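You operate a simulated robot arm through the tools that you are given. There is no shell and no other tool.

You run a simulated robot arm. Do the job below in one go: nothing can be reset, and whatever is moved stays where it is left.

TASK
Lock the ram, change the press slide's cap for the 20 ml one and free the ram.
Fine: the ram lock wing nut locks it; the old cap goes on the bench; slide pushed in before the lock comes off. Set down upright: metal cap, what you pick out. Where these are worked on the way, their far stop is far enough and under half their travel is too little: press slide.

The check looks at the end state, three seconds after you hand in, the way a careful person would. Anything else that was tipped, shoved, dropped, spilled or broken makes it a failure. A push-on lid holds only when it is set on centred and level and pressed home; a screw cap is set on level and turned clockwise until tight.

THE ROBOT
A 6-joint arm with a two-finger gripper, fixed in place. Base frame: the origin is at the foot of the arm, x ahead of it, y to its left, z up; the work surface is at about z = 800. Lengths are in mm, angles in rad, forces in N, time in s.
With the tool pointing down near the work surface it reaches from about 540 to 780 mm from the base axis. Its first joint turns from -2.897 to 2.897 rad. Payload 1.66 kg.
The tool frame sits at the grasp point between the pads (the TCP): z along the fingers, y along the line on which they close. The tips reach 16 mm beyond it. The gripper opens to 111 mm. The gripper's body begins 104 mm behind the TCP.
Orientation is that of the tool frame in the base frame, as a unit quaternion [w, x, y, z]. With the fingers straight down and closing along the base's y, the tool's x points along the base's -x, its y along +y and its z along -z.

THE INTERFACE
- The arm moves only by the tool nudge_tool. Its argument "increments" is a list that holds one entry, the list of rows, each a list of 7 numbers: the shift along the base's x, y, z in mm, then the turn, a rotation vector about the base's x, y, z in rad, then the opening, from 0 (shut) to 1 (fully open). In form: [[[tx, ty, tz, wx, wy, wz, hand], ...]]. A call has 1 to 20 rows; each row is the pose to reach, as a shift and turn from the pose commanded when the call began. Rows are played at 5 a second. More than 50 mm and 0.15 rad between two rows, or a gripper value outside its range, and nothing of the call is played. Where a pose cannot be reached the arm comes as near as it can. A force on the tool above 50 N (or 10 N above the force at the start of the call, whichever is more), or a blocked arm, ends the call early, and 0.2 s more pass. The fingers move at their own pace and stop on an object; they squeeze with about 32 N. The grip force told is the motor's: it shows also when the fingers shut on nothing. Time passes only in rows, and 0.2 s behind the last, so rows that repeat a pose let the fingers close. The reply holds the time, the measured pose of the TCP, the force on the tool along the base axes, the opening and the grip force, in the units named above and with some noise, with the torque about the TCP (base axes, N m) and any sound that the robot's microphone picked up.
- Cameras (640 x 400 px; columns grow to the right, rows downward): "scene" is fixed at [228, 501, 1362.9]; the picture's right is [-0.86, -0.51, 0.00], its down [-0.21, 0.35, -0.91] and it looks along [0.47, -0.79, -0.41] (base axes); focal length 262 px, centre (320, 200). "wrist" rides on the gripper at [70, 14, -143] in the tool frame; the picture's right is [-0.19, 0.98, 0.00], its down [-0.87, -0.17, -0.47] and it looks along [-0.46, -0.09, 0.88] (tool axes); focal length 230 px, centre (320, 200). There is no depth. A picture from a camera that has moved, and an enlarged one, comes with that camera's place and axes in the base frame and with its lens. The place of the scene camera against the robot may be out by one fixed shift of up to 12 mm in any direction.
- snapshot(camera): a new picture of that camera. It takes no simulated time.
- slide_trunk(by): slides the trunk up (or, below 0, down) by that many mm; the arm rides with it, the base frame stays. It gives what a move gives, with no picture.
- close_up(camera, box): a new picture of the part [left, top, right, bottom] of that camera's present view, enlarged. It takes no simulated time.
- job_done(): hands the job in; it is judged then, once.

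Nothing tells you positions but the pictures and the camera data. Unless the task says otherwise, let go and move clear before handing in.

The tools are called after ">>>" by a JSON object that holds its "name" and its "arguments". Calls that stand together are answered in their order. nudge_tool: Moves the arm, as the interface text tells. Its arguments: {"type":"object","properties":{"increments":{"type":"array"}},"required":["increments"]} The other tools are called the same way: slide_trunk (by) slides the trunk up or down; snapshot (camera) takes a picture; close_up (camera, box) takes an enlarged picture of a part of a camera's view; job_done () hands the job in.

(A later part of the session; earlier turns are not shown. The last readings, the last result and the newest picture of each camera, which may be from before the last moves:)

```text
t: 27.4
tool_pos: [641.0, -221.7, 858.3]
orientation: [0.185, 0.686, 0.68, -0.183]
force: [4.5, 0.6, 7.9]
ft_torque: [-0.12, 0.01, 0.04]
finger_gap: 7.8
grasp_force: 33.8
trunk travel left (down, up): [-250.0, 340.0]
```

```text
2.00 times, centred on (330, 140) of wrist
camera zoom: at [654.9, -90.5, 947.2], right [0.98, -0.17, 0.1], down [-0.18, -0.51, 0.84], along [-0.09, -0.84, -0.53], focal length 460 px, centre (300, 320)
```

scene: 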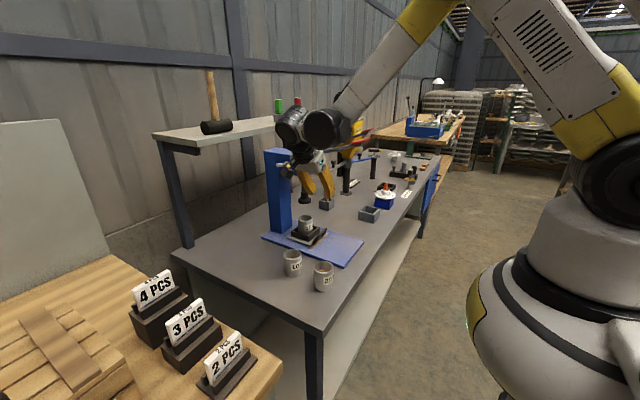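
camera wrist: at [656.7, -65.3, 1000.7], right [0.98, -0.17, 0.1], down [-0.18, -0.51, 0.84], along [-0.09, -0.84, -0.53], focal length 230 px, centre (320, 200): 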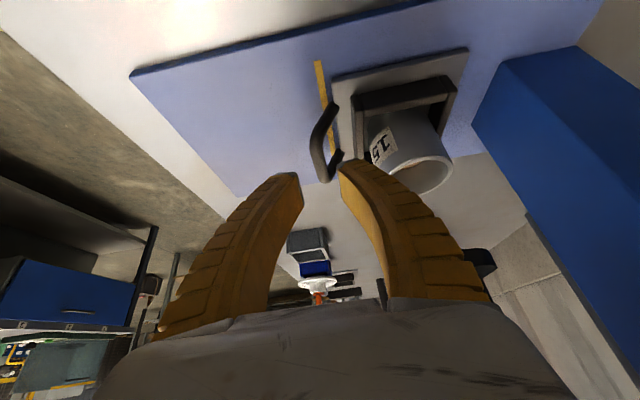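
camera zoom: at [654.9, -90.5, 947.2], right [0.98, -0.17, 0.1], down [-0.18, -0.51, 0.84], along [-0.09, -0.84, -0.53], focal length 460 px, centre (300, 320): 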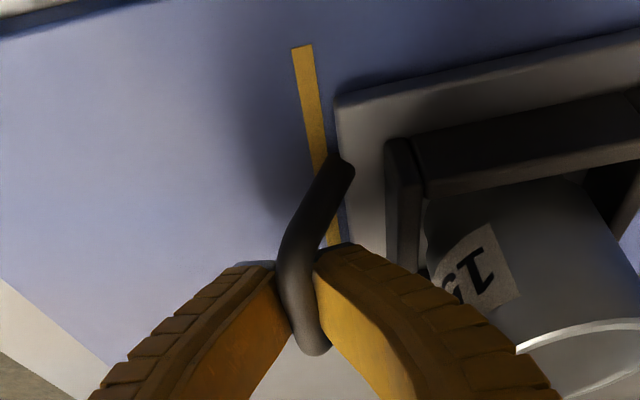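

The handle is gripped. I'll draw the slide toward -x and watch the force.

>>> {"name": "nudge_tool", "arguments": {"increments": [[[-6, 0, 0, 0, 0, 0, 0.0], [-12, 0, 0, 0, 0, 0, 0.0], [-18, 0, 0, 0, 0, 0, 0.0], [-24, 0, 0, 0, 0, 0, 0.0], [-30, 0, 0, 0, 0, 0, 0.0]]]}}

>>> {"name": "snapshot", "arguments": {"camera": "wrist"}}

>>> {"name": "snapshot", "arguments": {"camera": "scene"}}

```text
t: 28.6
tool_pos: [610.3, -221.5, 859.1]
orientation: [0.184, 0.687, 0.679, -0.183]
force: [0.2, 0.4, 7.5]
ft_torque: [-0.12, 0.0, -0.01]
finger_gap: 7.6
grasp_force: 34.0
trunk travel left (down, up): [-250.0, 340.0]
```

```text
taken
camera wrist: at [624.4, -90.4, 947.4], right [0.98, -0.17, 0.1], down [-0.18, -0.51, 0.84], along [-0.09, -0.84, -0.53], focal length 230 px, centre (320, 200)
```

wrist: 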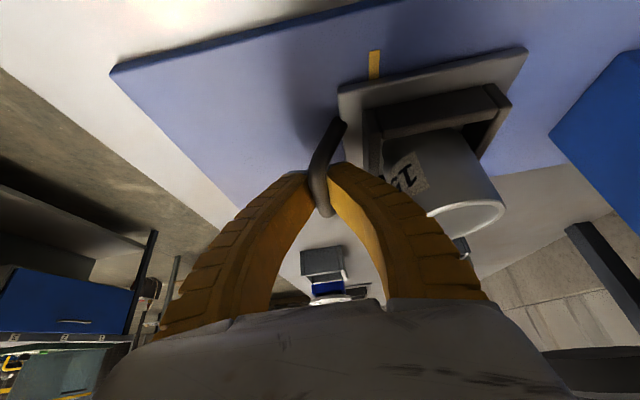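

```text
taken
```

scene: 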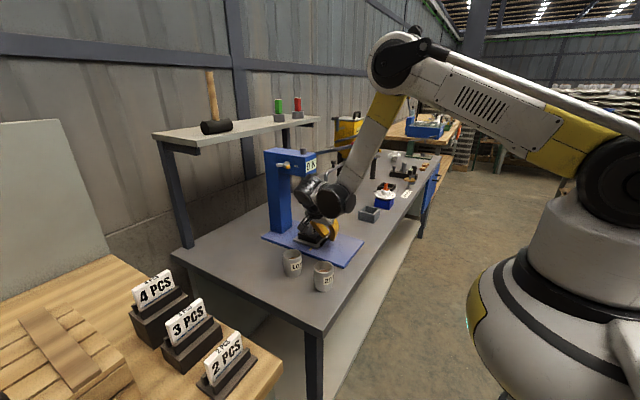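

The slide follows freely with the cup standing. I'll keep pulling until it reaches its stop.

>>> {"name": "nudge_tool", "arguments": {"increments": [[[-7, 0, 0, 0, 0, 0, 0.0], [-14, 0, 0, 0, 0, 0, 0.0], [-21, 0, 0, 0, 0, 0, 0.0], [-28, 0, 0, 0, 0, 0, 0.0], [-35, 0, 0, 0, 0, 0, 0.0], [-42, 0, 0, 0, 0, 0, 0.0], [-49, 0, 0, 0, 0, 0, 0.0], [-56, 0, 0, 0, 0, 0, 0.0]]]}}

>>> {"name": "snapshot", "arguments": {"camera": "wrist"}}

>>> {"name": "snapshot", "arguments": {"camera": "scene"}}

```text
t: 30.4
tool_pos: [553.9, -221.2, 858.4]
orientation: [0.184, 0.686, 0.68, -0.183]
force: [1.5, 3.9, 5.9]
ft_torque: [0.02, 0.0, 0.01]
finger_gap: 7.8
grasp_force: 33.7
trunk travel left (down, up): [-250.0, 340.0]
```

```text
taken
camera wrist: at [568.6, -90.5, 947.1], right [0.98, -0.17, 0.1], down [-0.18, -0.51, 0.84], along [-0.09, -0.84, -0.53], focal length 230 px, centre (320, 200)
```

wrist: 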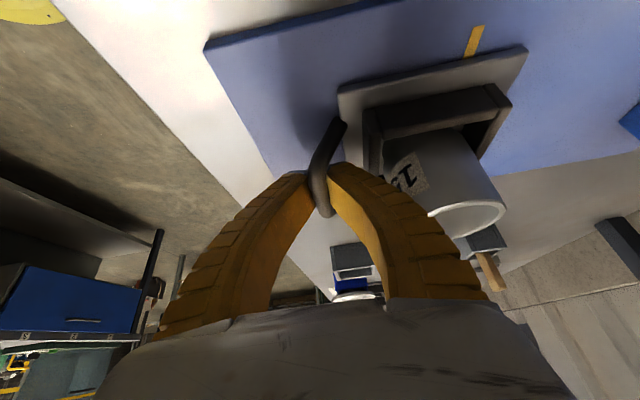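

```text
taken
```

scene: 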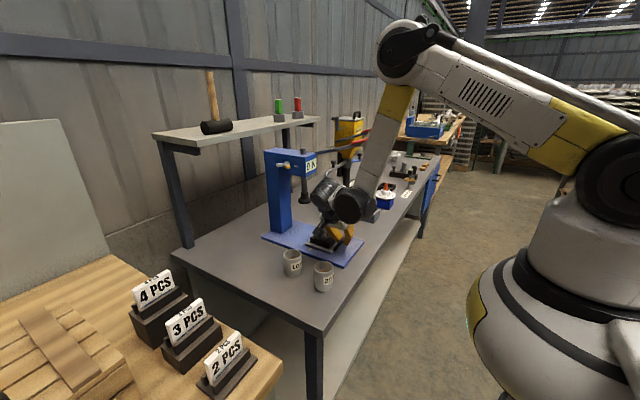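

It has come 87 mm with no stop yet. I'll continue carefully.

>>> {"name": "nudge_tool", "arguments": {"increments": [[[-6, 0, 0, 0, 0, 0, 0.0], [-12, 0, 0, 0, 0, 0, 0.0], [-18, 0, 0, 0, 0, 0, 0.0], [-24, 0, 0, 0, 0, 0, 0.0], [-30, 0, 0, 0, 0, 0, 0.0], [-36, 0, 0, 0, 0, 0, 0.0]]]}}

>>> {"name": "snapshot", "arguments": {"camera": "wrist"}}

>>> {"name": "snapshot", "arguments": {"camera": "scene"}}

```text
t: 31.8
tool_pos: [535.6, -222.4, 863.8]
orientation: [0.182, 0.686, 0.68, -0.183]
force: [1.8, 14.1, -27.1]
ft_torque: [0.21, -0.04, 0.01]
finger_gap: 5.8
grasp_force: 33.8
out of reach, approached as far as the arm can: row 4, 5, 6
trunk travel left (down, up): [-250.0, 340.0]
```

```text
taken
camera wrist: at [549.9, -92.7, 953.4], right [0.98, -0.17, 0.1], down [-0.17, -0.51, 0.84], along [-0.1, -0.84, -0.53], focal length 230 px, centre (320, 200)
```

wrist: 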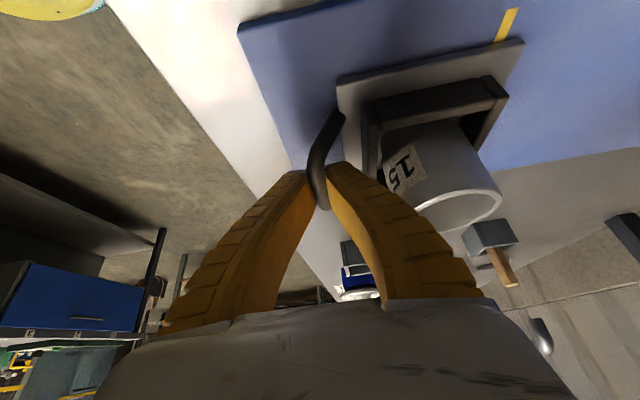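

```text
taken
```

scene: 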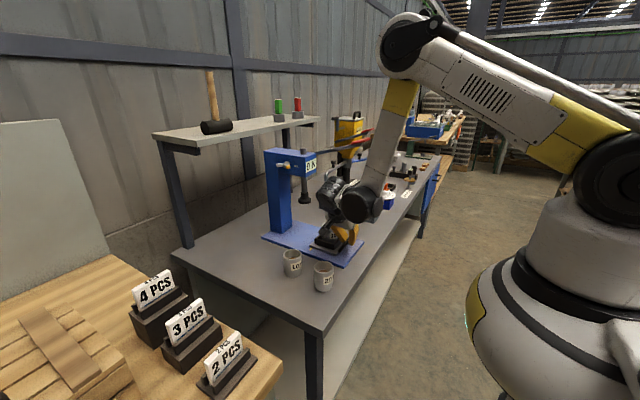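

That is the arm's reach limit at about 105 mm of travel, and it has started to lift. That's far enough out: well over half of any travel the base plate allows. I'll relax the load and release the handle.

>>> {"name": "nudge_tool", "arguments": {"increments": [[[3, 0, -3, 0, 0, 0, 0.0], [5, 0, -5, 0, 0, 0, 0.0], [5, 0, -5, 0, 0, 0, 0.0]]]}}

>>> {"name": "snapshot", "arguments": {"camera": "wrist"}}

```text
t: 32.6
tool_pos: [539.6, -223.4, 862.5]
orientation: [0.185, 0.686, 0.679, -0.183]
force: [-0.8, 2.9, 11.9]
ft_torque: [-0.41, -0.01, 0.09]
finger_gap: 6.2
grasp_force: 34.3
trunk travel left (down, up): [-250.0, 340.0]
```

```text
taken
camera wrist: at [553.0, -93.6, 950.7], right [0.98, -0.17, 0.1], down [-0.18, -0.51, 0.84], along [-0.09, -0.84, -0.53], focal length 230 px, centre (320, 200)
```

wrist: 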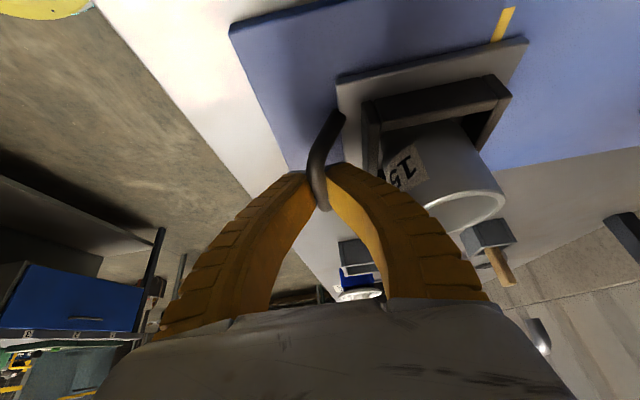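

The load is relaxed. I'll open the fingers a little and retreat along the finger axis.

>>> {"name": "nudge_tool", "arguments": {"increments": [[[0, 0, 0, 0, 0, 0, 0.12], [0, 0, 0, 0, 0, 0, 0.22], [0, 0, 0, 0, 0, 0, 0.22], [0, 15, 26, 0, 0, 0, 0.22], [0, 35, 61, 0, 0, 0, 0.22], [10, 55, 100, 0, 0, 0, 0.3], [20, 70, 145, 0, 0, 0, 0.3], [30, 80, 190, 0, 0, 0, 0.3]]]}}

>>> {"name": "snapshot", "arguments": {"camera": "wrist"}}

>>> {"name": "snapshot", "arguments": {"camera": "scene"}}

>>> {"name": "close_up", "arguments": {"camera": "scene", "box": [250, 130, 390, 300]}}

```text
t: 34.4
tool_pos: [567.5, -144.7, 1051.4]
orientation: [0.185, 0.686, 0.68, -0.182]
force: [-0.2, 1.0, -0.4]
ft_torque: [0.01, -0.01, -0.02]
finger_gap: 35.8
grasp_force: 1.8
trunk travel left (down, up): [-250.0, 340.0]
```

```text
taken
camera wrist: at [582.5, -13.2, 1140.2], right [0.98, -0.17, 0.1], down [-0.18, -0.51, 0.84], along [-0.09, -0.84, -0.53], focal length 230 px, centre (320, 200)
```

wrist: 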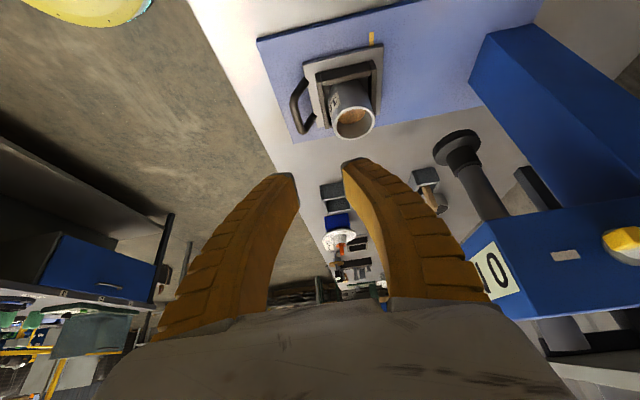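

```text
taken
```

scene: 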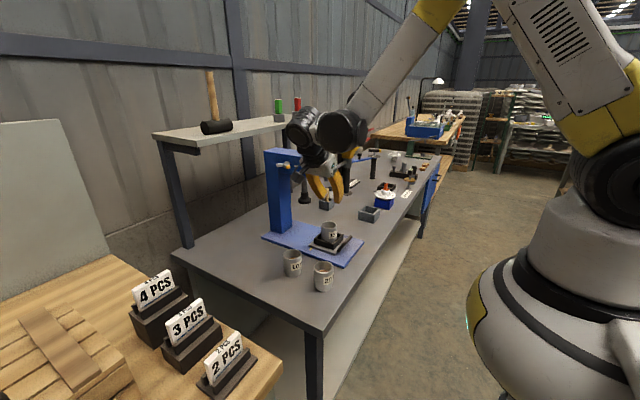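

```text
2.35 times, centred on (320, 215) of scene
camera zoom: at [228.0, 501.0, 1362.9], right [-0.86, -0.51, 0.0], down [-0.21, 0.35, -0.91], along [0.47, -0.79, -0.41], focal length 618 px, centre (320, 165)
```

zoom: 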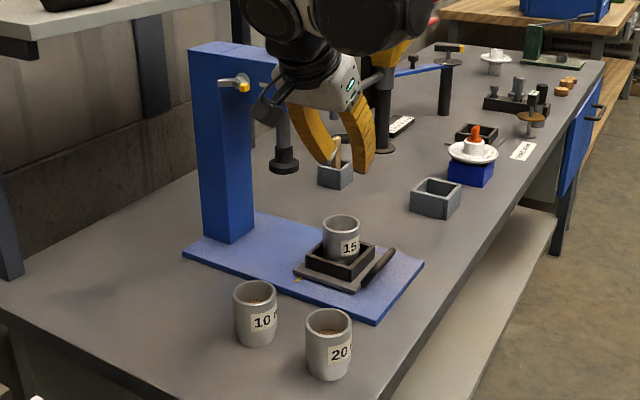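

The slide is out and the handle is free, with all cups standing. I'll raise the trunk for better close-in reach, then measure the cups.

>>> {"name": "slide_trunk", "arguments": {"by": 120}}

>>> {"name": "snapshot", "arguments": {"camera": "wrist"}}

>>> {"name": "close_up", "arguments": {"camera": "wrist", "box": [270, 20, 400, 150]}}

```text
t: 35.9
tool_pos: [569.1, -143.1, 1170.9]
orientation: [0.184, 0.686, 0.679, -0.183]
force: [0.5, 1.3, -0.2]
ft_torque: [0.0, 0.02, -0.01]
finger_gap: 36.3
grasp_force: 1.9
trunk travel left (down, up): [-370.0, 220.0]
```

```text
taken
camera wrist: at [583.2, -13.2, 1259.2], right [0.98, -0.17, 0.1], down [-0.18, -0.51, 0.84], along [-0.09, -0.84, -0.53], focal length 230 px, centre (320, 200)
```

wrist: 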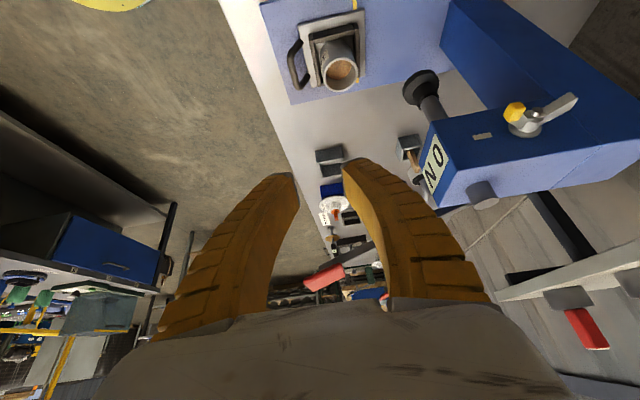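

```text
3.08 times, centred on (335, 85) of wrist
camera zoom: at [583.2, -13.2, 1259.2], right [0.98, -0.17, 0.1], down [-0.18, -0.51, 0.84], along [-0.09, -0.84, -0.53], focal length 708 px, centre (274, 554)
```

zoom: 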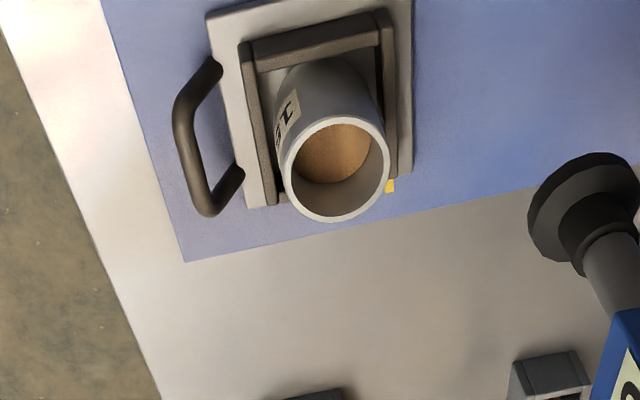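

The 15 ml cup's axis is at (616, -230) with its rim at z ≈ 888. I'll go down over it in the same tilted posture, with the fingers closing along x.

>>> {"name": "nudge_tool", "arguments": {"increments": [[[10, -8, -40, 0, 0, 0, 0.5], [20, -16, -82, 0, 0, 0, 0.6], [30, -24, -124, 0, 0, 0, 0.7], [39, -32, -166, 0, 0, 0, 0.7], [47, -40, -205, 0, 0, 0, 0.7], [47, -46, -226, 0, 0, 0, 0.7], [47, -46, -226, 0, 0, 0, 0.7]]]}}

>>> {"name": "snapshot", "arguments": {"camera": "wrist"}}

>>> {"name": "close_up", "arguments": {"camera": "scene", "box": [250, 130, 390, 300]}}

```text
t: 37.5
tool_pos: [617.6, -189.5, 944.2]
orientation: [0.184, 0.686, 0.68, -0.182]
force: [0.4, -0.2, -0.4]
ft_torque: [-0.01, 0.02, 0.0]
finger_gap: 79.0
grasp_force: 1.2
trunk travel left (down, up): [-370.0, 220.0]
```

```text
taken
camera wrist: at [631.3, -59.2, 1032.8], right [0.98, -0.17, 0.1], down [-0.18, -0.51, 0.84], along [-0.09, -0.84, -0.53], focal length 230 px, centre (320, 200)
```

wrist: 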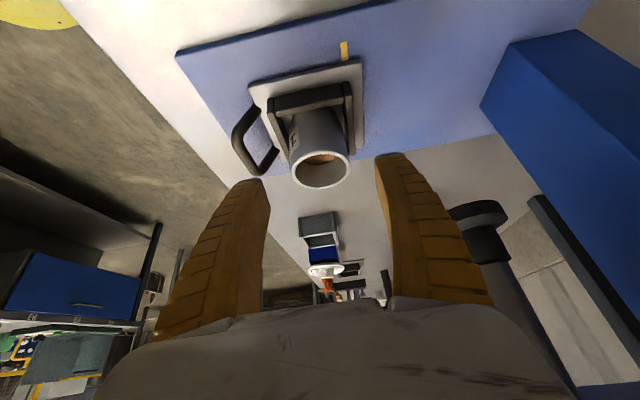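

```text
2.35 times, centred on (320, 215) of scene
camera zoom: at [228.0, 501.0, 1362.9], right [-0.86, -0.51, 0.0], down [-0.21, 0.35, -0.91], along [0.47, -0.79, -0.41], focal length 618 px, centre (320, 165)
```

zoom: 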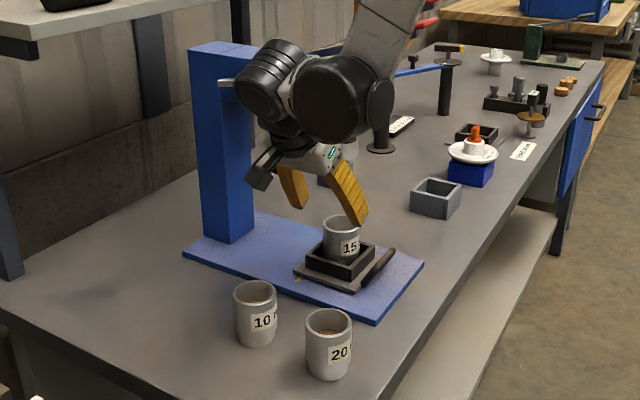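

The estimate agrees from closer in. I'll go down to the grip height and close.

>>> {"name": "nudge_tool", "arguments": {"increments": [[[-1, -14, -23, 0, 0, 0, 0.7], [-1, -28, -46, 0, 0, 0, 0.7], [-1, -41, -69, 0, 0, 0, 0.7], [-1, -41, -69, 0, 0, 0, 0.6], [-1, -41, -69, 0, 0, 0, 0.5], [-1, -41, -69, 0, 0, 0, 0.4], [-1, -41, -69, 0, 0, 0, 0.4]]]}}

>>> {"name": "snapshot", "arguments": {"camera": "wrist"}}

>>> {"name": "close_up", "arguments": {"camera": "scene", "box": [270, 180, 370, 290]}}

```text
t: 39.1
tool_pos: [616.7, -230.7, 874.9]
orientation: [0.184, 0.686, 0.68, -0.183]
force: [0.1, 0.4, -0.3]
ft_torque: [-0.04, 0.0, -0.04]
finger_gap: 64.8
grasp_force: 31.7
trunk travel left (down, up): [-370.0, 220.0]
```

```text
taken
camera wrist: at [630.0, -100.3, 964.3], right [0.98, -0.17, 0.1], down [-0.18, -0.51, 0.84], along [-0.09, -0.84, -0.53], focal length 230 px, centre (320, 200)
```

wrist: 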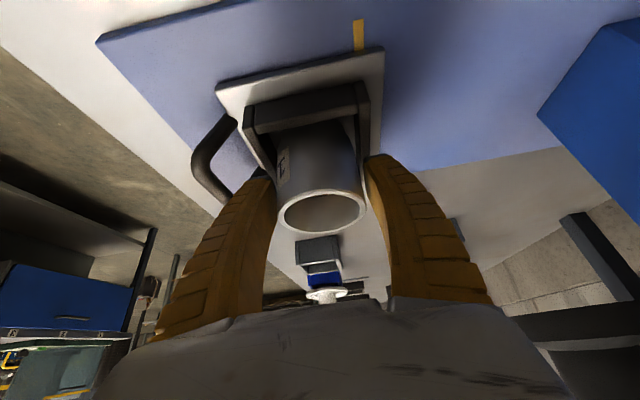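

```text
3.64 times, centred on (320, 235) of scene
camera zoom: at [228.0, 501.0, 1362.9], right [-0.86, -0.51, 0.0], down [-0.21, 0.35, -0.91], along [0.47, -0.79, -0.41], focal length 954 px, centre (320, 73)
```

zoom: 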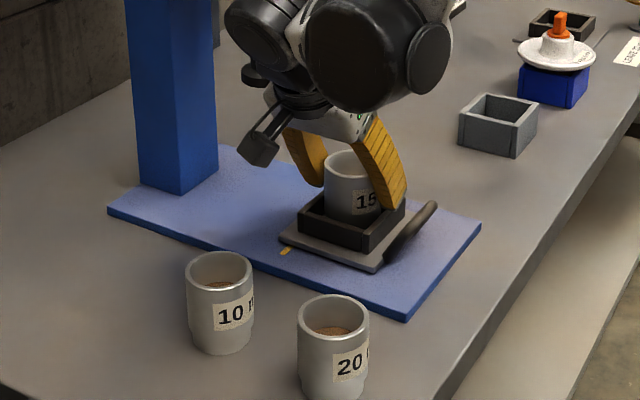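

The fingers stopped at 64.8 mm, a little wider than I expected. I'll look closely at what they're touching.

>>> {"name": "close_up", "arguments": {"camera": "wrist", "box": [230, 60, 410, 260]}}

>>> {"name": "close_up", "arguments": {"camera": "scene", "box": [300, 205, 350, 255]}}

```text
2.00 times, centred on (320, 160) of wrist
camera zoom: at [630.0, -100.3, 964.3], right [0.98, -0.17, 0.1], down [-0.18, -0.51, 0.84], along [-0.09, -0.84, -0.53], focal length 460 px, centre (320, 280)
```

zoom: 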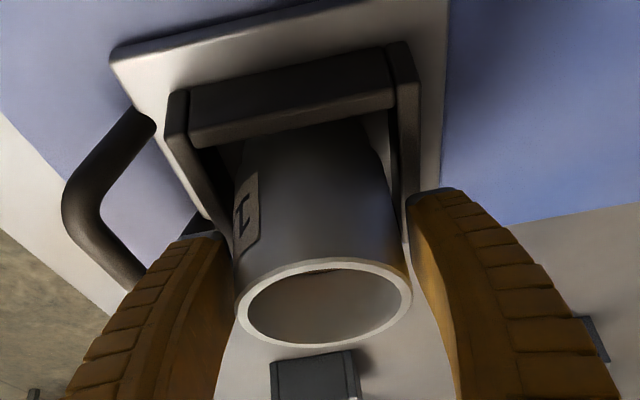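

```text
8.00 times, centred on (325, 230) of scene
camera zoom: at [228.0, 501.0, 1362.9], right [-0.86, -0.51, 0.0], down [-0.21, 0.35, -0.91], along [0.47, -0.79, -0.41], focal length 2099 px, centre (280, -40)
```

zoom: 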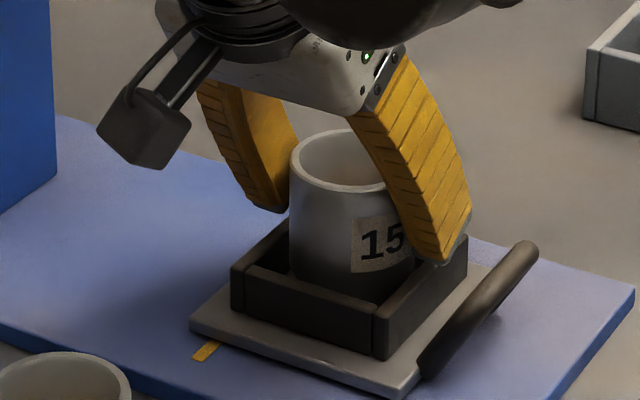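

Both fingers appear to be on the cup's wall with no net force. I'll lift a few millimetres as a test.

>>> {"name": "nudge_tool", "arguments": {"increments": [[[0, 0, 0, 0, 0, 0, 0.3], [0, 0, 3, 0, 0, 0, 0.3], [0, 0, 6, 0, 0, 0, 0.3], [0, 0, 10, 0, 0, 0, 0.3]]]}}

>>> {"name": "close_up", "arguments": {"camera": "wrist", "box": [230, 60, 410, 260]}}

>>> {"name": "close_up", "arguments": {"camera": "scene", "box": [300, 205, 350, 255]}}

```text
t: 40.1
tool_pos: [615.5, -231.4, 885.7]
orientation: [0.184, 0.686, 0.679, -0.183]
force: [0.1, -0.1, -3.1]
ft_torque: [-0.04, 0.01, 0.02]
finger_gap: 64.7
grasp_force: 32.0
trunk travel left (down, up): [-370.0, 220.0]
```

```text
2.00 times, centred on (320, 160) of wrist
camera zoom: at [629.6, -100.1, 974.4], right [0.98, -0.17, 0.1], down [-0.18, -0.51, 0.84], along [-0.09, -0.84, -0.53], focal length 460 px, centre (320, 280)
```

zoom: 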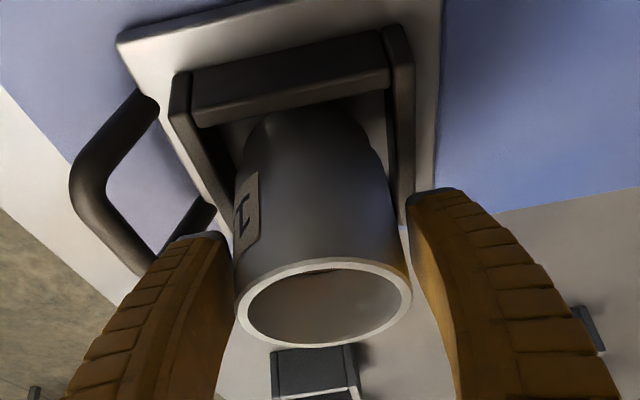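

```text
8.00 times, centred on (325, 230) of scene
camera zoom: at [228.0, 501.0, 1362.9], right [-0.86, -0.51, 0.0], down [-0.21, 0.35, -0.91], along [0.47, -0.79, -0.41], focal length 2099 px, centre (280, -40)
```

zoom: 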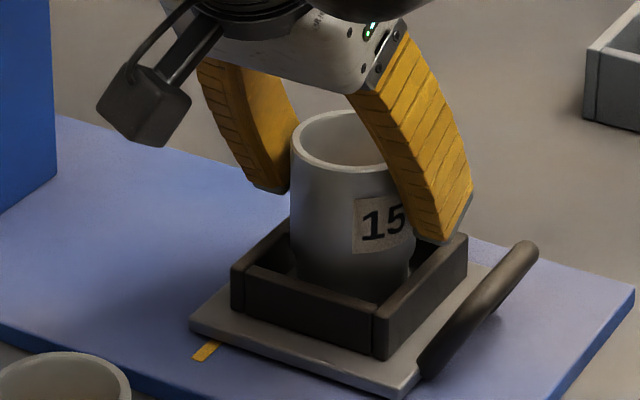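

The cup comes up cleanly with a load of about 3 N. I'll lift it clear and carry it left to the free bench area near (705, 25).

>>> {"name": "nudge_tool", "arguments": {"increments": [[[0, 0, 25, 0, 0, 0, 0.3], [0, 0, 60, 0, 0, 0, 0.3], [0, 5, 95, 0, 0, 0, 0.3], [10, 35, 100, 0, 0, 0, 0.3], [22, 70, 100, 0, 0, 0, 0.3], [36, 107, 100, 0, 0, 0, 0.3], [50, 145, 100, 0, 0, 0, 0.3], [64, 183, 100, 0, 0, 0, 0.3], [78, 221, 100, 0, 0, 0, 0.3], [89, 250, 100, 0, 0, 0, 0.3], [89, 256, 100, 0, 0, 0, 0.3], [89, 256, 100, 0, 0, 0, 0.3]]]}}

>>> {"name": "snapshot", "arguments": {"camera": "wrist"}}

>>> {"name": "snapshot", "arguments": {"camera": "scene"}}

```text
t: 42.7
tool_pos: [705.6, 25.4, 985.6]
orientation: [0.184, 0.686, 0.68, -0.183]
force: [0.0, 0.9, -3.5]
ft_torque: [-0.02, -0.01, 0.0]
finger_gap: 64.8
grasp_force: 32.1
trunk travel left (down, up): [-370.0, 220.0]
```

```text
taken
camera wrist: at [718.9, 155.9, 1073.8], right [0.98, -0.17, 0.1], down [-0.17, -0.51, 0.84], along [-0.09, -0.84, -0.53], focal length 230 px, centre (320, 200)
```

wrist: 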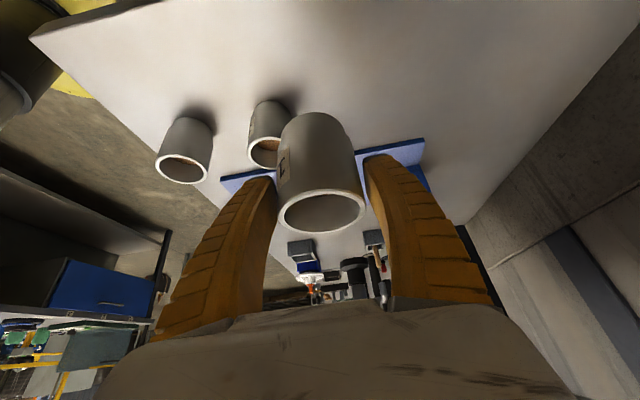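

```text
taken
```

scene: 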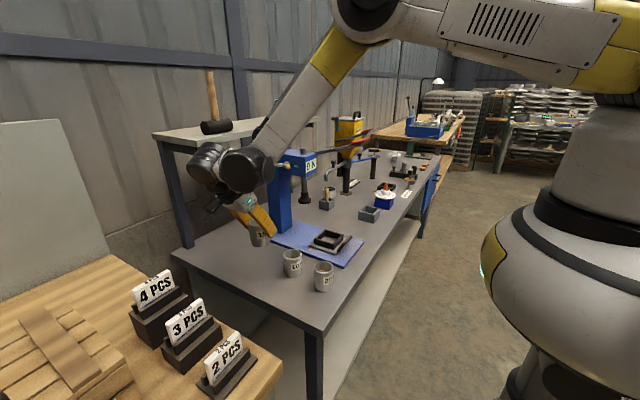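

The cup is held over the free area. I'll measure the bench cups' rims from here to fix the put-down height.

>>> {"name": "close_up", "arguments": {"camera": "wrist", "box": [140, 80, 300, 200]}}

>>> {"name": "close_up", "arguments": {"camera": "wrist", "box": [240, 90, 400, 250]}}

>>> {"name": "close_up", "arguments": {"camera": "scene", "box": [200, 170, 340, 300]}}

```text
3.33 times, centred on (220, 140) of wrist
camera zoom: at [718.9, 155.9, 1073.8], right [0.98, -0.17, 0.1], down [-0.17, -0.51, 0.84], along [-0.09, -0.84, -0.53], focal length 767 px, centre (653, 400)
```

zoom: 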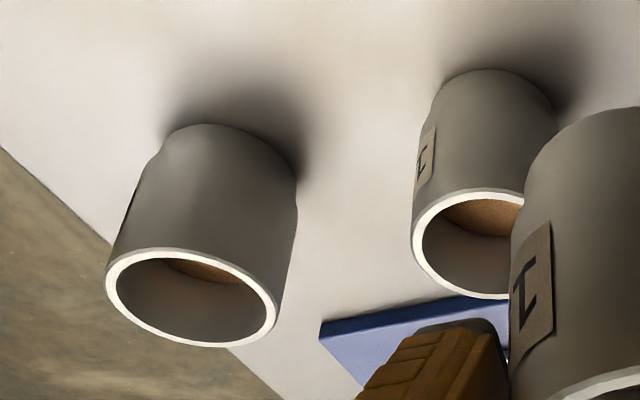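

```text
2.50 times, centred on (320, 170) of wrist
camera zoom: at [718.9, 155.9, 1073.8], right [0.98, -0.17, 0.1], down [-0.17, -0.51, 0.84], along [-0.09, -0.84, -0.53], focal length 575 px, centre (320, 275)
```

zoom: 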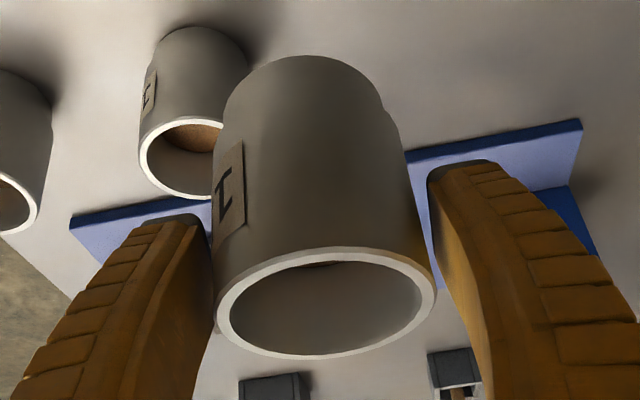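

```text
3.08 times, centred on (270, 235) of scene
camera zoom: at [228.0, 501.0, 1362.9], right [-0.86, -0.51, 0.0], down [-0.21, 0.35, -0.91], along [0.47, -0.79, -0.41], focal length 808 px, centre (474, 92)
```

zoom: 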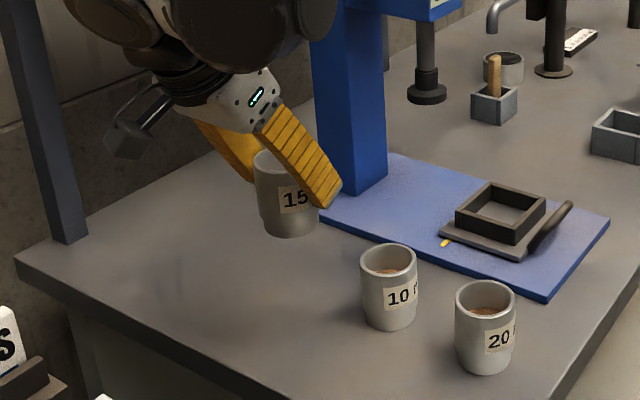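

The bench cups' rims are at z ≈ 865, so the cups are about 66 mm tall and the put-down TCP height is about 852. I'll lower to just above that and then feel for the bench.

>>> {"name": "nudge_tool", "arguments": {"increments": [[[0, 0, -30, 0, 0, 0, 0.3], [0, 0, -60, 0, 0, 0, 0.3], [0, 0, -90, 0, 0, 0, 0.3], [0, 0, -110, 0, 0, 0, 0.3], [0, 0, -122, 0, 0, 0, 0.3], [0, 0, -126, 0, 0, 0, 0.3]]]}}

>>> {"name": "close_up", "arguments": {"camera": "scene", "box": [200, 170, 340, 300]}}

>>> {"name": "snapshot", "arguments": {"camera": "wrist"}}

```text
t: 44.1
tool_pos: [678.9, 18.8, 911.0]
orientation: [0.184, 0.686, 0.68, -0.182]
force: [0.4, -0.3, -3.3]
ft_torque: [-0.03, -0.02, -0.02]
finger_gap: 64.4
grasp_force: 32.1
out of reach, approached as far as the arm can: row 3, 4, 5, 6
trunk travel left (down, up): [-370.0, 220.0]
```

```text
3.08 times, centred on (270, 235) of scene
camera zoom: at [228.0, 501.0, 1362.9], right [-0.86, -0.51, 0.0], down [-0.21, 0.35, -0.91], along [0.47, -0.79, -0.41], focal length 808 px, centre (474, 92)
```

zoom: 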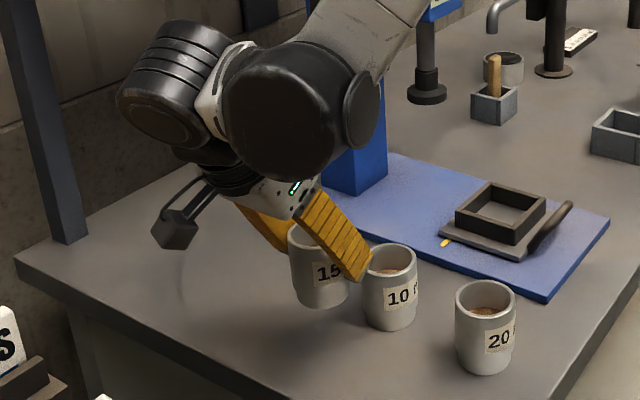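

```text
taken
camera wrist: at [692.5, 149.2, 998.6], right [0.98, -0.17, 0.1], down [-0.18, -0.51, 0.84], along [-0.09, -0.84, -0.53], focal length 230 px, centre (320, 200)
```

wrist: 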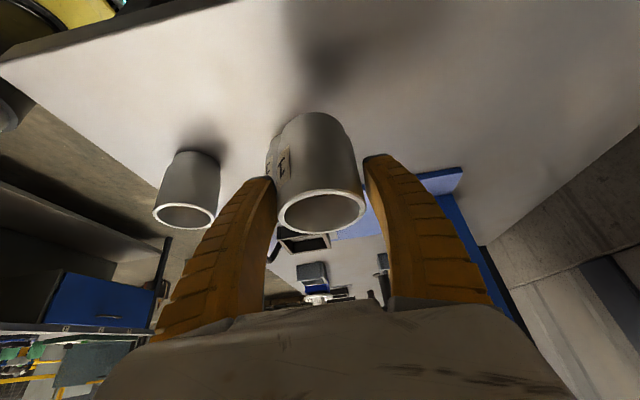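

With the trunk raised, the outer reach ran short and the arm drifted inward. Nothing was touched. I'll go back up over the spot, lower the trunk and then set the cup down.

>>> {"name": "nudge_tool", "arguments": {"increments": [[[6, 2, 30, 0, 0, 0, 0.3], [14, 4, 60, 0, 0, 0, 0.3], [26, 6, 95, 0, 0, 0, 0.3], [26, 6, 95, 0, 0, 0, 0.3]]]}}

>>> {"name": "slide_trunk", "arguments": {"by": -120}}

>>> {"name": "snapshot", "arguments": {"camera": "wrist"}}

>>> {"name": "close_up", "arguments": {"camera": "scene", "box": [200, 170, 340, 300]}}

```text
t: 45.1
tool_pos: [705.4, 24.6, 1004.7]
orientation: [0.184, 0.686, 0.68, -0.183]
force: [-0.3, -0.7, -3.7]
ft_torque: [-0.02, -0.01, 0.01]
finger_gap: 64.9
grasp_force: 32.0
trunk travel left (down, up): [-370.0, 220.0]
```

```text
t: 46.6
tool_pos: [705.4, 24.9, 885.1]
orientation: [0.185, 0.686, 0.68, -0.183]
force: [-0.7, 0.9, -3.1]
ft_torque: [0.0, -0.02, 0.02]
finger_gap: 64.8
grasp_force: 32.8
trunk travel left (down, up): [-250.0, 340.0]
```

```text
taken
camera wrist: at [718.6, 155.6, 973.4], right [0.98, -0.17, 0.1], down [-0.18, -0.51, 0.84], along [-0.09, -0.84, -0.53], focal length 230 px, centre (320, 200)
```

wrist: 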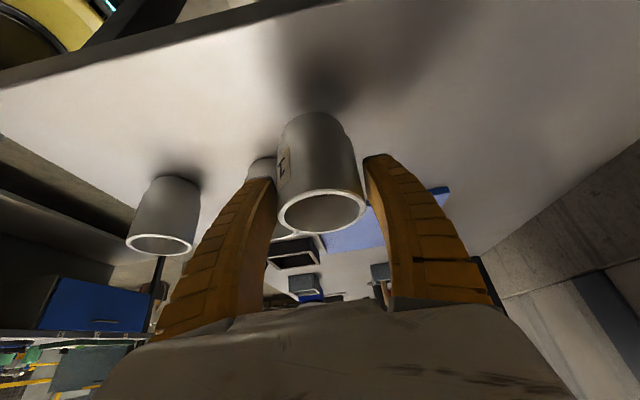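

```text
3.08 times, centred on (270, 235) of scene
camera zoom: at [228.0, 501.0, 1362.9], right [-0.86, -0.51, 0.0], down [-0.21, 0.35, -0.91], along [0.47, -0.79, -0.41], focal length 808 px, centre (474, 92)
```

zoom: 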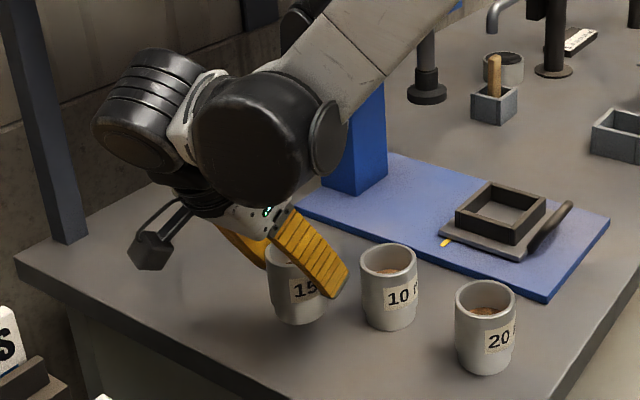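

Now I'm at the right spot with the full reach. I'll lower gently.

>>> {"name": "nudge_tool", "arguments": {"increments": [[[0, 0, -12, 0, 0, 0, 0.3], [0, 0, -22, 0, 0, 0, 0.3], [0, 0, -28, 0, 0, 0, 0.3]]]}}

>>> {"name": "nudge_tool", "arguments": {"increments": [[[0, 0, -1, 0, 0, 0, 0.3], [0, 0, -2, 0, 0, 0, 0.3], [0, 0, -3, 0, 0, 0, 0.3]]]}}

>>> {"name": "close_up", "arguments": {"camera": "scene", "box": [230, 210, 310, 290]}}

```text
t: 47.4
tool_pos: [706.6, 24.4, 855.2]
orientation: [0.184, 0.686, 0.68, -0.182]
force: [-0.2, -0.9, -3.2]
ft_torque: [0.01, 0.0, 0.0]
finger_gap: 64.9
grasp_force: 31.6
trunk travel left (down, up): [-250.0, 340.0]
```

```text
t: 48.2
tool_pos: [703.8, 23.9, 854.0]
orientation: [0.184, 0.687, 0.679, -0.182]
force: [1.0, 0.9, 0.4]
ft_torque: [0.12, -0.01, -0.04]
finger_gap: 64.6
grasp_force: 31.8
trunk travel left (down, up): [-250.0, 340.0]
```

```text
5.00 times, centred on (270, 250) of scene
camera zoom: at [228.0, 501.0, 1362.9], right [-0.86, -0.51, 0.0], down [-0.21, 0.35, -0.91], along [0.47, -0.79, -0.41], focal length 1312 px, centre (570, -50)
```

zoom: 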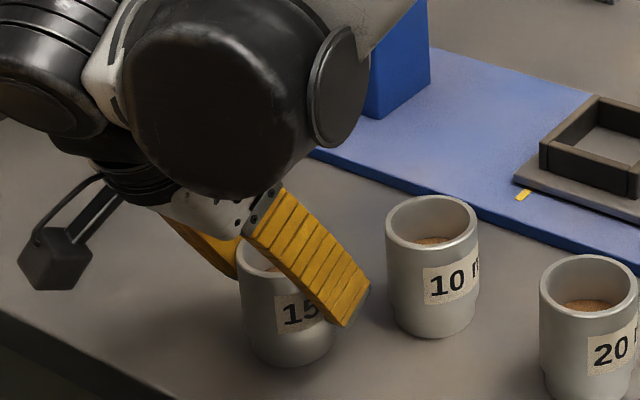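

The weight has come off, so the cup rests on the bench at TCP z ≈ 854. One slight settle, then I'll open and back off along the finger axis.

>>> {"name": "nudge_tool", "arguments": {"increments": [[[0, 0, -0.5, 0, 0, 0, 0.5], [0, 0, -0.5, 0, 0, 0, 0.62], [0, 0, -0.5, 0, 0, 0, 0.68], [0, 0, -0.5, 0, 0, 0, 0.7], [0, 10, 17, 0, 0, 0, 0.7], [0, 30, 52, 0, 0, 0, 0.7], [-5, 40, 95, 0, 0, 0, 0.7], [-10, 45, 140, 0, 0, 0, 0.7]]]}}

>>> {"name": "snapshot", "arguments": {"camera": "wrist"}}

>>> {"name": "close_up", "arguments": {"camera": "scene", "box": [200, 170, 380, 310]}}

```text
t: 50.0
tool_pos: [694.1, 68.8, 992.7]
orientation: [0.184, 0.686, 0.68, -0.182]
force: [-0.9, 0.1, 0.2]
ft_torque: [0.0, -0.01, 0.0]
finger_gap: 79.0
grasp_force: 0.7
trunk travel left (down, up): [-250.0, 340.0]
```

```text
taken
camera wrist: at [707.6, 199.8, 1082.3], right [0.98, -0.17, 0.1], down [-0.18, -0.51, 0.84], along [-0.09, -0.84, -0.53], focal length 230 px, centre (320, 200)
```

wrist: 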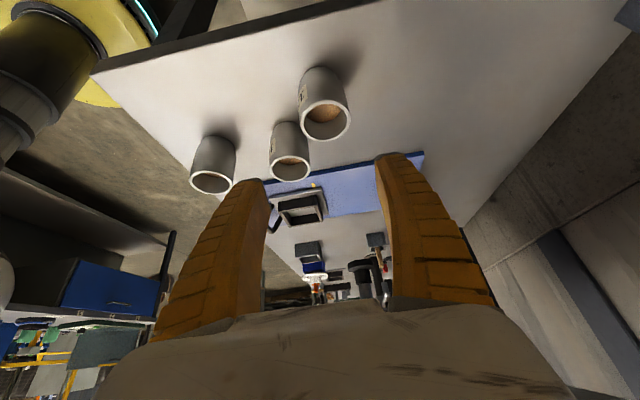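

```text
2.86 times, centred on (290, 240) of scene
camera zoom: at [228.0, 501.0, 1362.9], right [-0.86, -0.51, 0.0], down [-0.21, 0.35, -0.91], along [0.47, -0.79, -0.41], focal length 750 px, centre (406, 86)
```

zoom: 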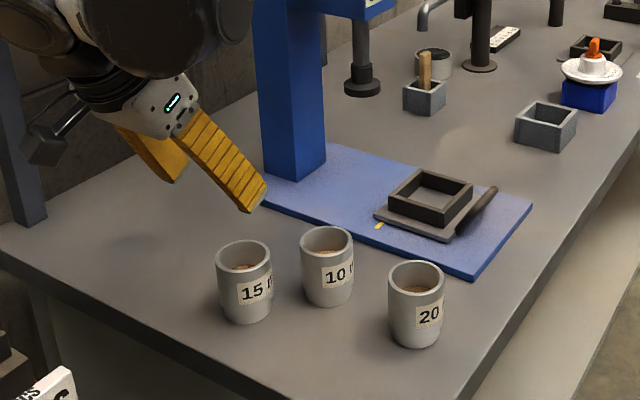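

The 15 ml cup stands on the bench upright and well clear. Next is the 20 ml cup: I'll raise the trunk again for the close reach and measure it.

>>> {"name": "slide_trunk", "arguments": {"by": 120}}

>>> {"name": "nudge_tool", "arguments": {"increments": [[[-30, -10, 0, 0, 0, 0, 0.7], [-70, -20, -5, 0, 0, 0, 0.7], [-110, -30, -10, 0, 0, 0, 0.7], [-140, -40, -20, 0, 0, 0, 0.7], [-168, -50, -40, 0, 0, 0, 0.7], [-168, -56, -60, 0, 0, 0, 0.7]]]}}

>>> {"name": "snapshot", "arguments": {"camera": "wrist"}}

>>> {"name": "close_up", "arguments": {"camera": "wrist", "box": [240, 40, 440, 200]}}

>>> {"name": "snapshot", "arguments": {"camera": "scene"}}

```text
t: 51.5
tool_pos: [695.0, 69.4, 1113.0]
orientation: [0.184, 0.686, 0.68, -0.182]
force: [-0.7, -0.1, 0.0]
ft_torque: [0.02, -0.04, 0.0]
finger_gap: 79.1
grasp_force: 1.2
trunk travel left (down, up): [-370.0, 220.0]
```

```text
t: 52.9
tool_pos: [527.1, 12.7, 1052.6]
orientation: [0.183, 0.686, 0.68, -0.183]
force: [0.6, -0.8, 0.2]
ft_torque: [0.01, -0.01, 0.0]
finger_gap: 79.1
grasp_force: 0.4
trunk travel left (down, up): [-370.0, 220.0]
```

```text
taken
camera wrist: at [541.1, 143.4, 1141.2], right [0.98, -0.17, 0.1], down [-0.17, -0.51, 0.84], along [-0.09, -0.84, -0.53], focal length 230 px, centre (320, 200)
```

wrist: 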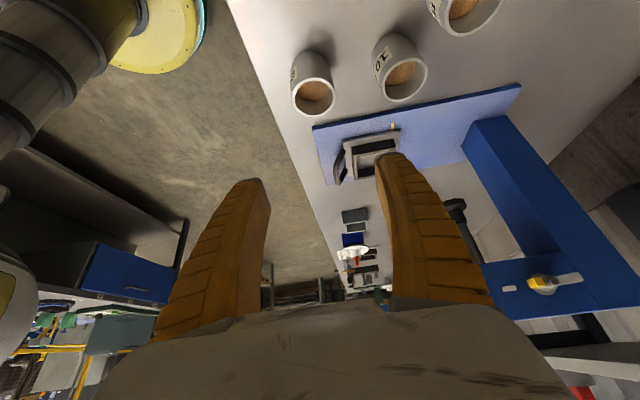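

```text
2.50 times, centred on (340, 120) of wrist
camera zoom: at [541.1, 143.4, 1141.2], right [0.98, -0.17, 0.1], down [-0.17, -0.51, 0.84], along [-0.09, -0.84, -0.53], focal length 575 px, centre (270, 400)
```

zoom: 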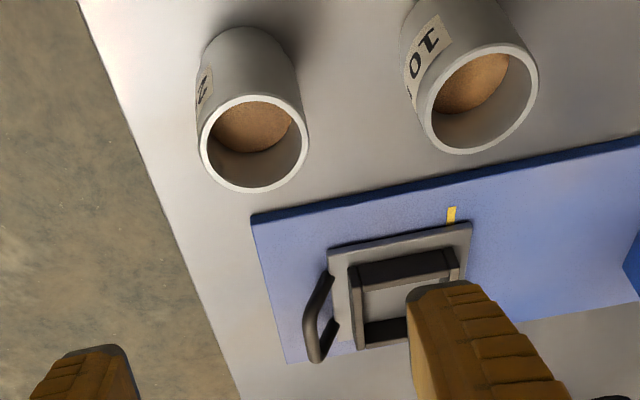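

```text
taken
```

scene: 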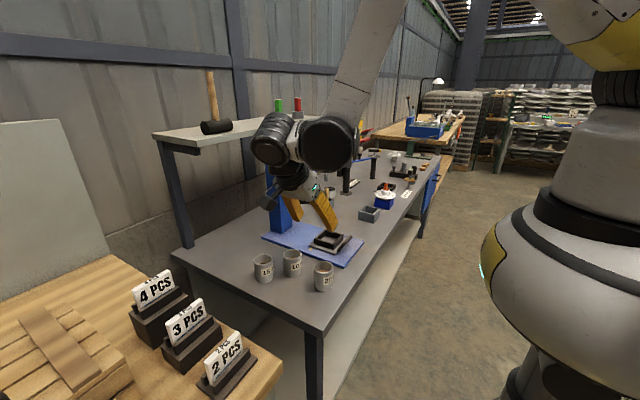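

The 20 ml cup is at about (528, -41), with the trunk reach fine here. I'll descend to a pre-grasp point above it.

>>> {"name": "nudge_tool", "arguments": {"increments": [[[0, -3, -40, 0, 0, 0, 0.7], [1, -8, -85, 0, 0, 0, 0.7], [1, -12, -127, 0, 0, 0, 0.7], [1, -12, -127, 0, 0, 0, 0.7]]]}}

>>> {"name": "snapshot", "arguments": {"camera": "wrist"}}

>>> {"name": "close_up", "arguments": {"camera": "wrist", "box": [230, 90, 430, 250]}}

>>> {"name": "close_up", "arguments": {"camera": "scene", "box": [220, 170, 400, 310]}}

```text
t: 53.9
tool_pos: [548.6, 7.1, 933.6]
orientation: [0.183, 0.686, 0.68, -0.183]
force: [-0.2, 0.5, -0.2]
ft_torque: [0.01, 0.02, 0.04]
finger_gap: 79.0
grasp_force: 0.9
out of reach, approached as far as the arm can: row 2, 3, 4
trunk travel left (down, up): [-370.0, 220.0]
```

```text
taken
camera wrist: at [562.7, 137.1, 1021.8], right [0.98, -0.17, 0.1], down [-0.17, -0.51, 0.84], along [-0.1, -0.84, -0.53], focal length 230 px, centre (320, 200)
```

wrist: 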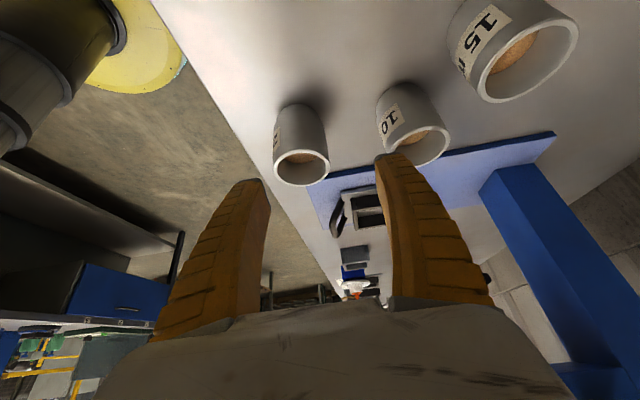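

```text
2.50 times, centred on (330, 170) of wrist
camera zoom: at [562.7, 137.1, 1021.8], right [0.98, -0.17, 0.1], down [-0.17, -0.51, 0.84], along [-0.1, -0.84, -0.53], focal length 575 px, centre (295, 275)
```

zoom: 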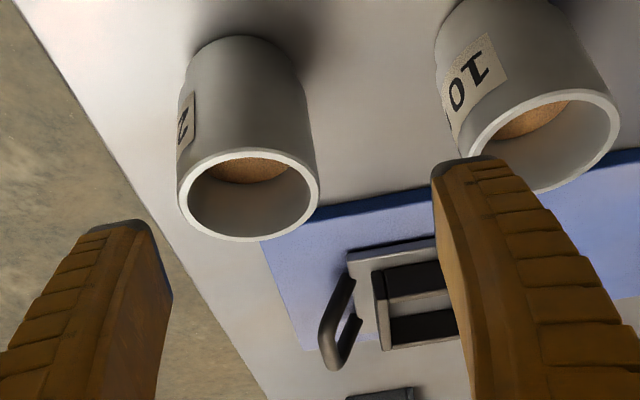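

```text
2.86 times, centred on (310, 240) of scene
camera zoom: at [228.0, 501.0, 1362.9], right [-0.86, -0.51, 0.0], down [-0.21, 0.35, -0.91], along [0.47, -0.79, -0.41], focal length 750 px, centre (349, 86)
```

zoom: 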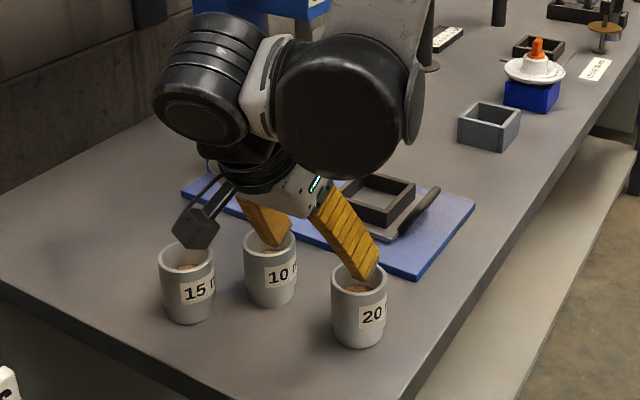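

Inner reach gets worse with the trunk high, so I need the trunk lower here. I'll rise first, then slide the trunk down.

>>> {"name": "nudge_tool", "arguments": {"increments": [[[0, 5, 45, 0, 0, 0, 0.7], [0, 5, 90, 0, 0, 0, 0.7], [0, 5, 135, 0, 0, 0, 0.7], [0, 5, 180, 0, 0, 0, 0.7], [-10, 5, 225, 0, 0, 0, 0.7], [-20, 5, 270, 0, 0, 0, 0.7]]]}}

>>> {"name": "slide_trunk", "arguments": {"by": -220}}

>>> {"name": "snapshot", "arguments": {"camera": "scene"}}

>>> {"name": "snapshot", "arguments": {"camera": "wrist"}}

```text
t: 55.3
tool_pos: [528.0, 11.2, 1202.9]
orientation: [0.184, 0.686, 0.68, -0.182]
force: [-0.3, -0.2, 1.0]
ft_torque: [0.04, -0.03, 0.04]
finger_gap: 79.0
grasp_force: 1.1
trunk travel left (down, up): [-370.0, 220.0]
```

```text
t: 57.6
tool_pos: [529.6, 11.8, 982.5]
orientation: [0.184, 0.686, 0.68, -0.182]
force: [0.1, -1.1, 1.1]
ft_torque: [0.01, 0.03, -0.01]
finger_gap: 79.1
grasp_force: 0.7
trunk travel left (down, up): [-150.0, 440.0]
```

```text
taken
```

scene: 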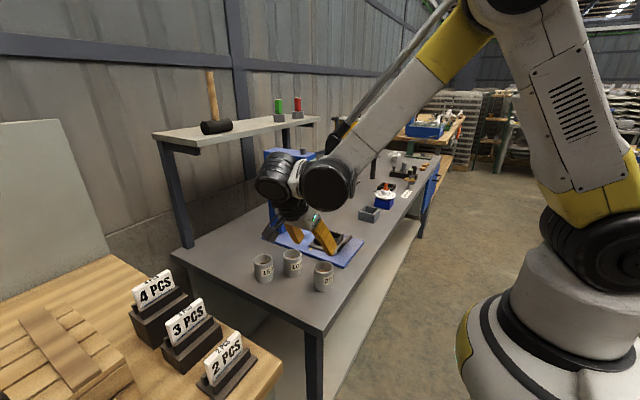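

```text
taken
camera wrist: at [543.1, 141.8, 1071.2], right [0.98, -0.17, 0.1], down [-0.18, -0.51, 0.84], along [-0.09, -0.84, -0.53], focal length 230 px, centre (320, 200)
```

wrist: 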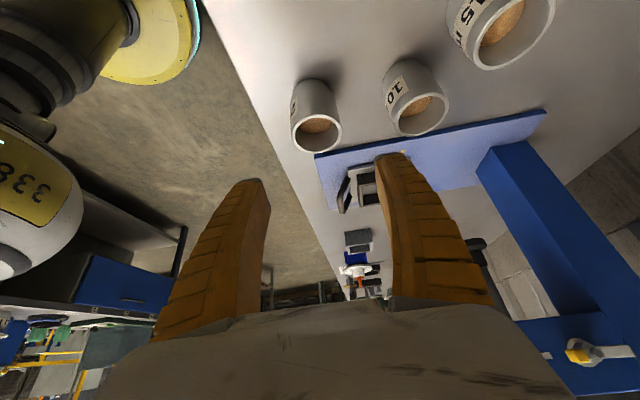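

Here the arm is comfortably folded. I'll measure the 20 ml cup again.

>>> {"name": "close_up", "arguments": {"camera": "wrist", "box": [260, 50, 400, 190]}}

```text
2.86 times, centred on (330, 120) of wrist
camera zoom: at [543.1, 141.8, 1071.2], right [0.98, -0.17, 0.1], down [-0.18, -0.51, 0.84], along [-0.09, -0.84, -0.53], focal length 657 px, centre (291, 429)
```

zoom: 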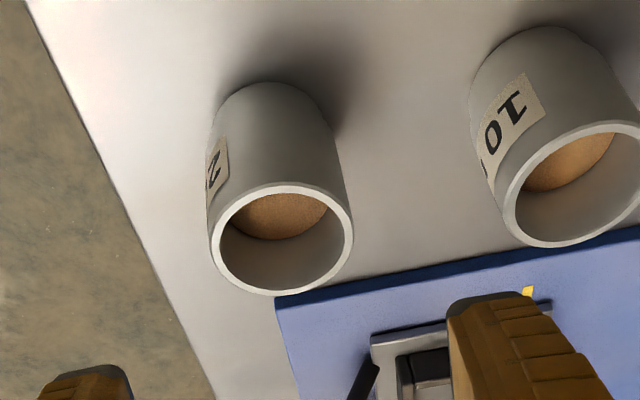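

The cup's axis is at (528.5, -39) with its rim at z ≈ 867. I'll descend in two stages and stop before closing.

>>> {"name": "nudge_tool", "arguments": {"increments": [[[-0.5, -5, -30, 0, 0, 0, 0.7], [-0.5, -10, -60, 0, 0, 0, 0.7], [-0.5, -23, -83, 0, 0, 0, 0.7], [-0.5, -36, -106, 0, 0, 0, 0.7], [-0.5, -50, -129, 0, 0, 0, 0.7], [-0.5, -50, -129, 0, 0, 0, 0.7]]]}}

>>> {"name": "snapshot", "arguments": {"camera": "wrist"}}

>>> {"name": "close_up", "arguments": {"camera": "scene", "box": [240, 200, 380, 310]}}

```text
t: 59.0
tool_pos: [528.5, -39.1, 852.6]
orientation: [0.184, 0.686, 0.68, -0.182]
force: [-0.7, -0.2, -0.1]
ft_torque: [-0.03, 0.04, 0.01]
finger_gap: 79.1
grasp_force: 0.7
trunk travel left (down, up): [-150.0, 440.0]
```

```text
taken
camera wrist: at [542.5, 91.6, 941.9], right [0.98, -0.17, 0.1], down [-0.18, -0.51, 0.84], along [-0.09, -0.84, -0.53], focal length 230 px, centre (320, 200)
```

wrist: 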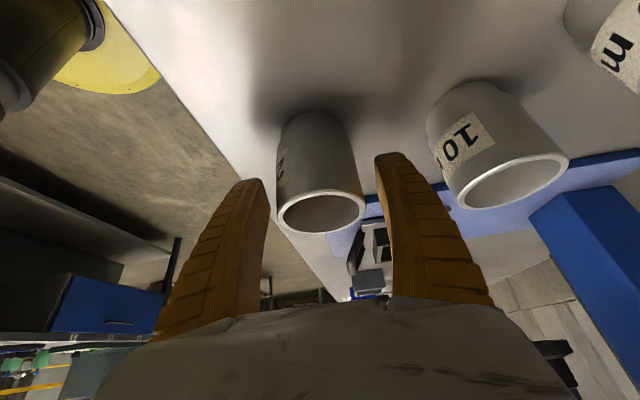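

```text
3.64 times, centred on (310, 255) of scene
camera zoom: at [228.0, 501.0, 1362.9], right [-0.86, -0.51, 0.0], down [-0.21, 0.35, -0.91], along [0.47, -0.79, -0.41], focal length 954 px, centre (356, 0)
```

zoom: 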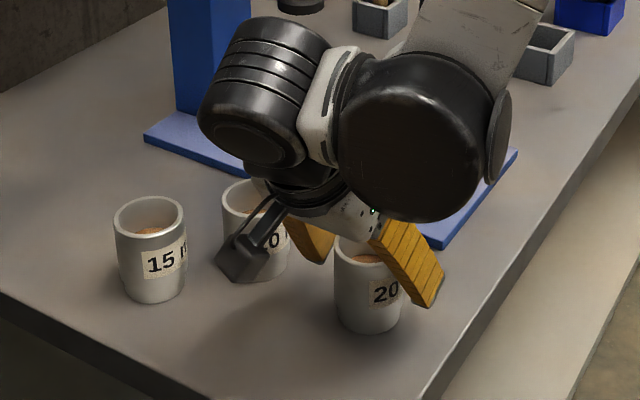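

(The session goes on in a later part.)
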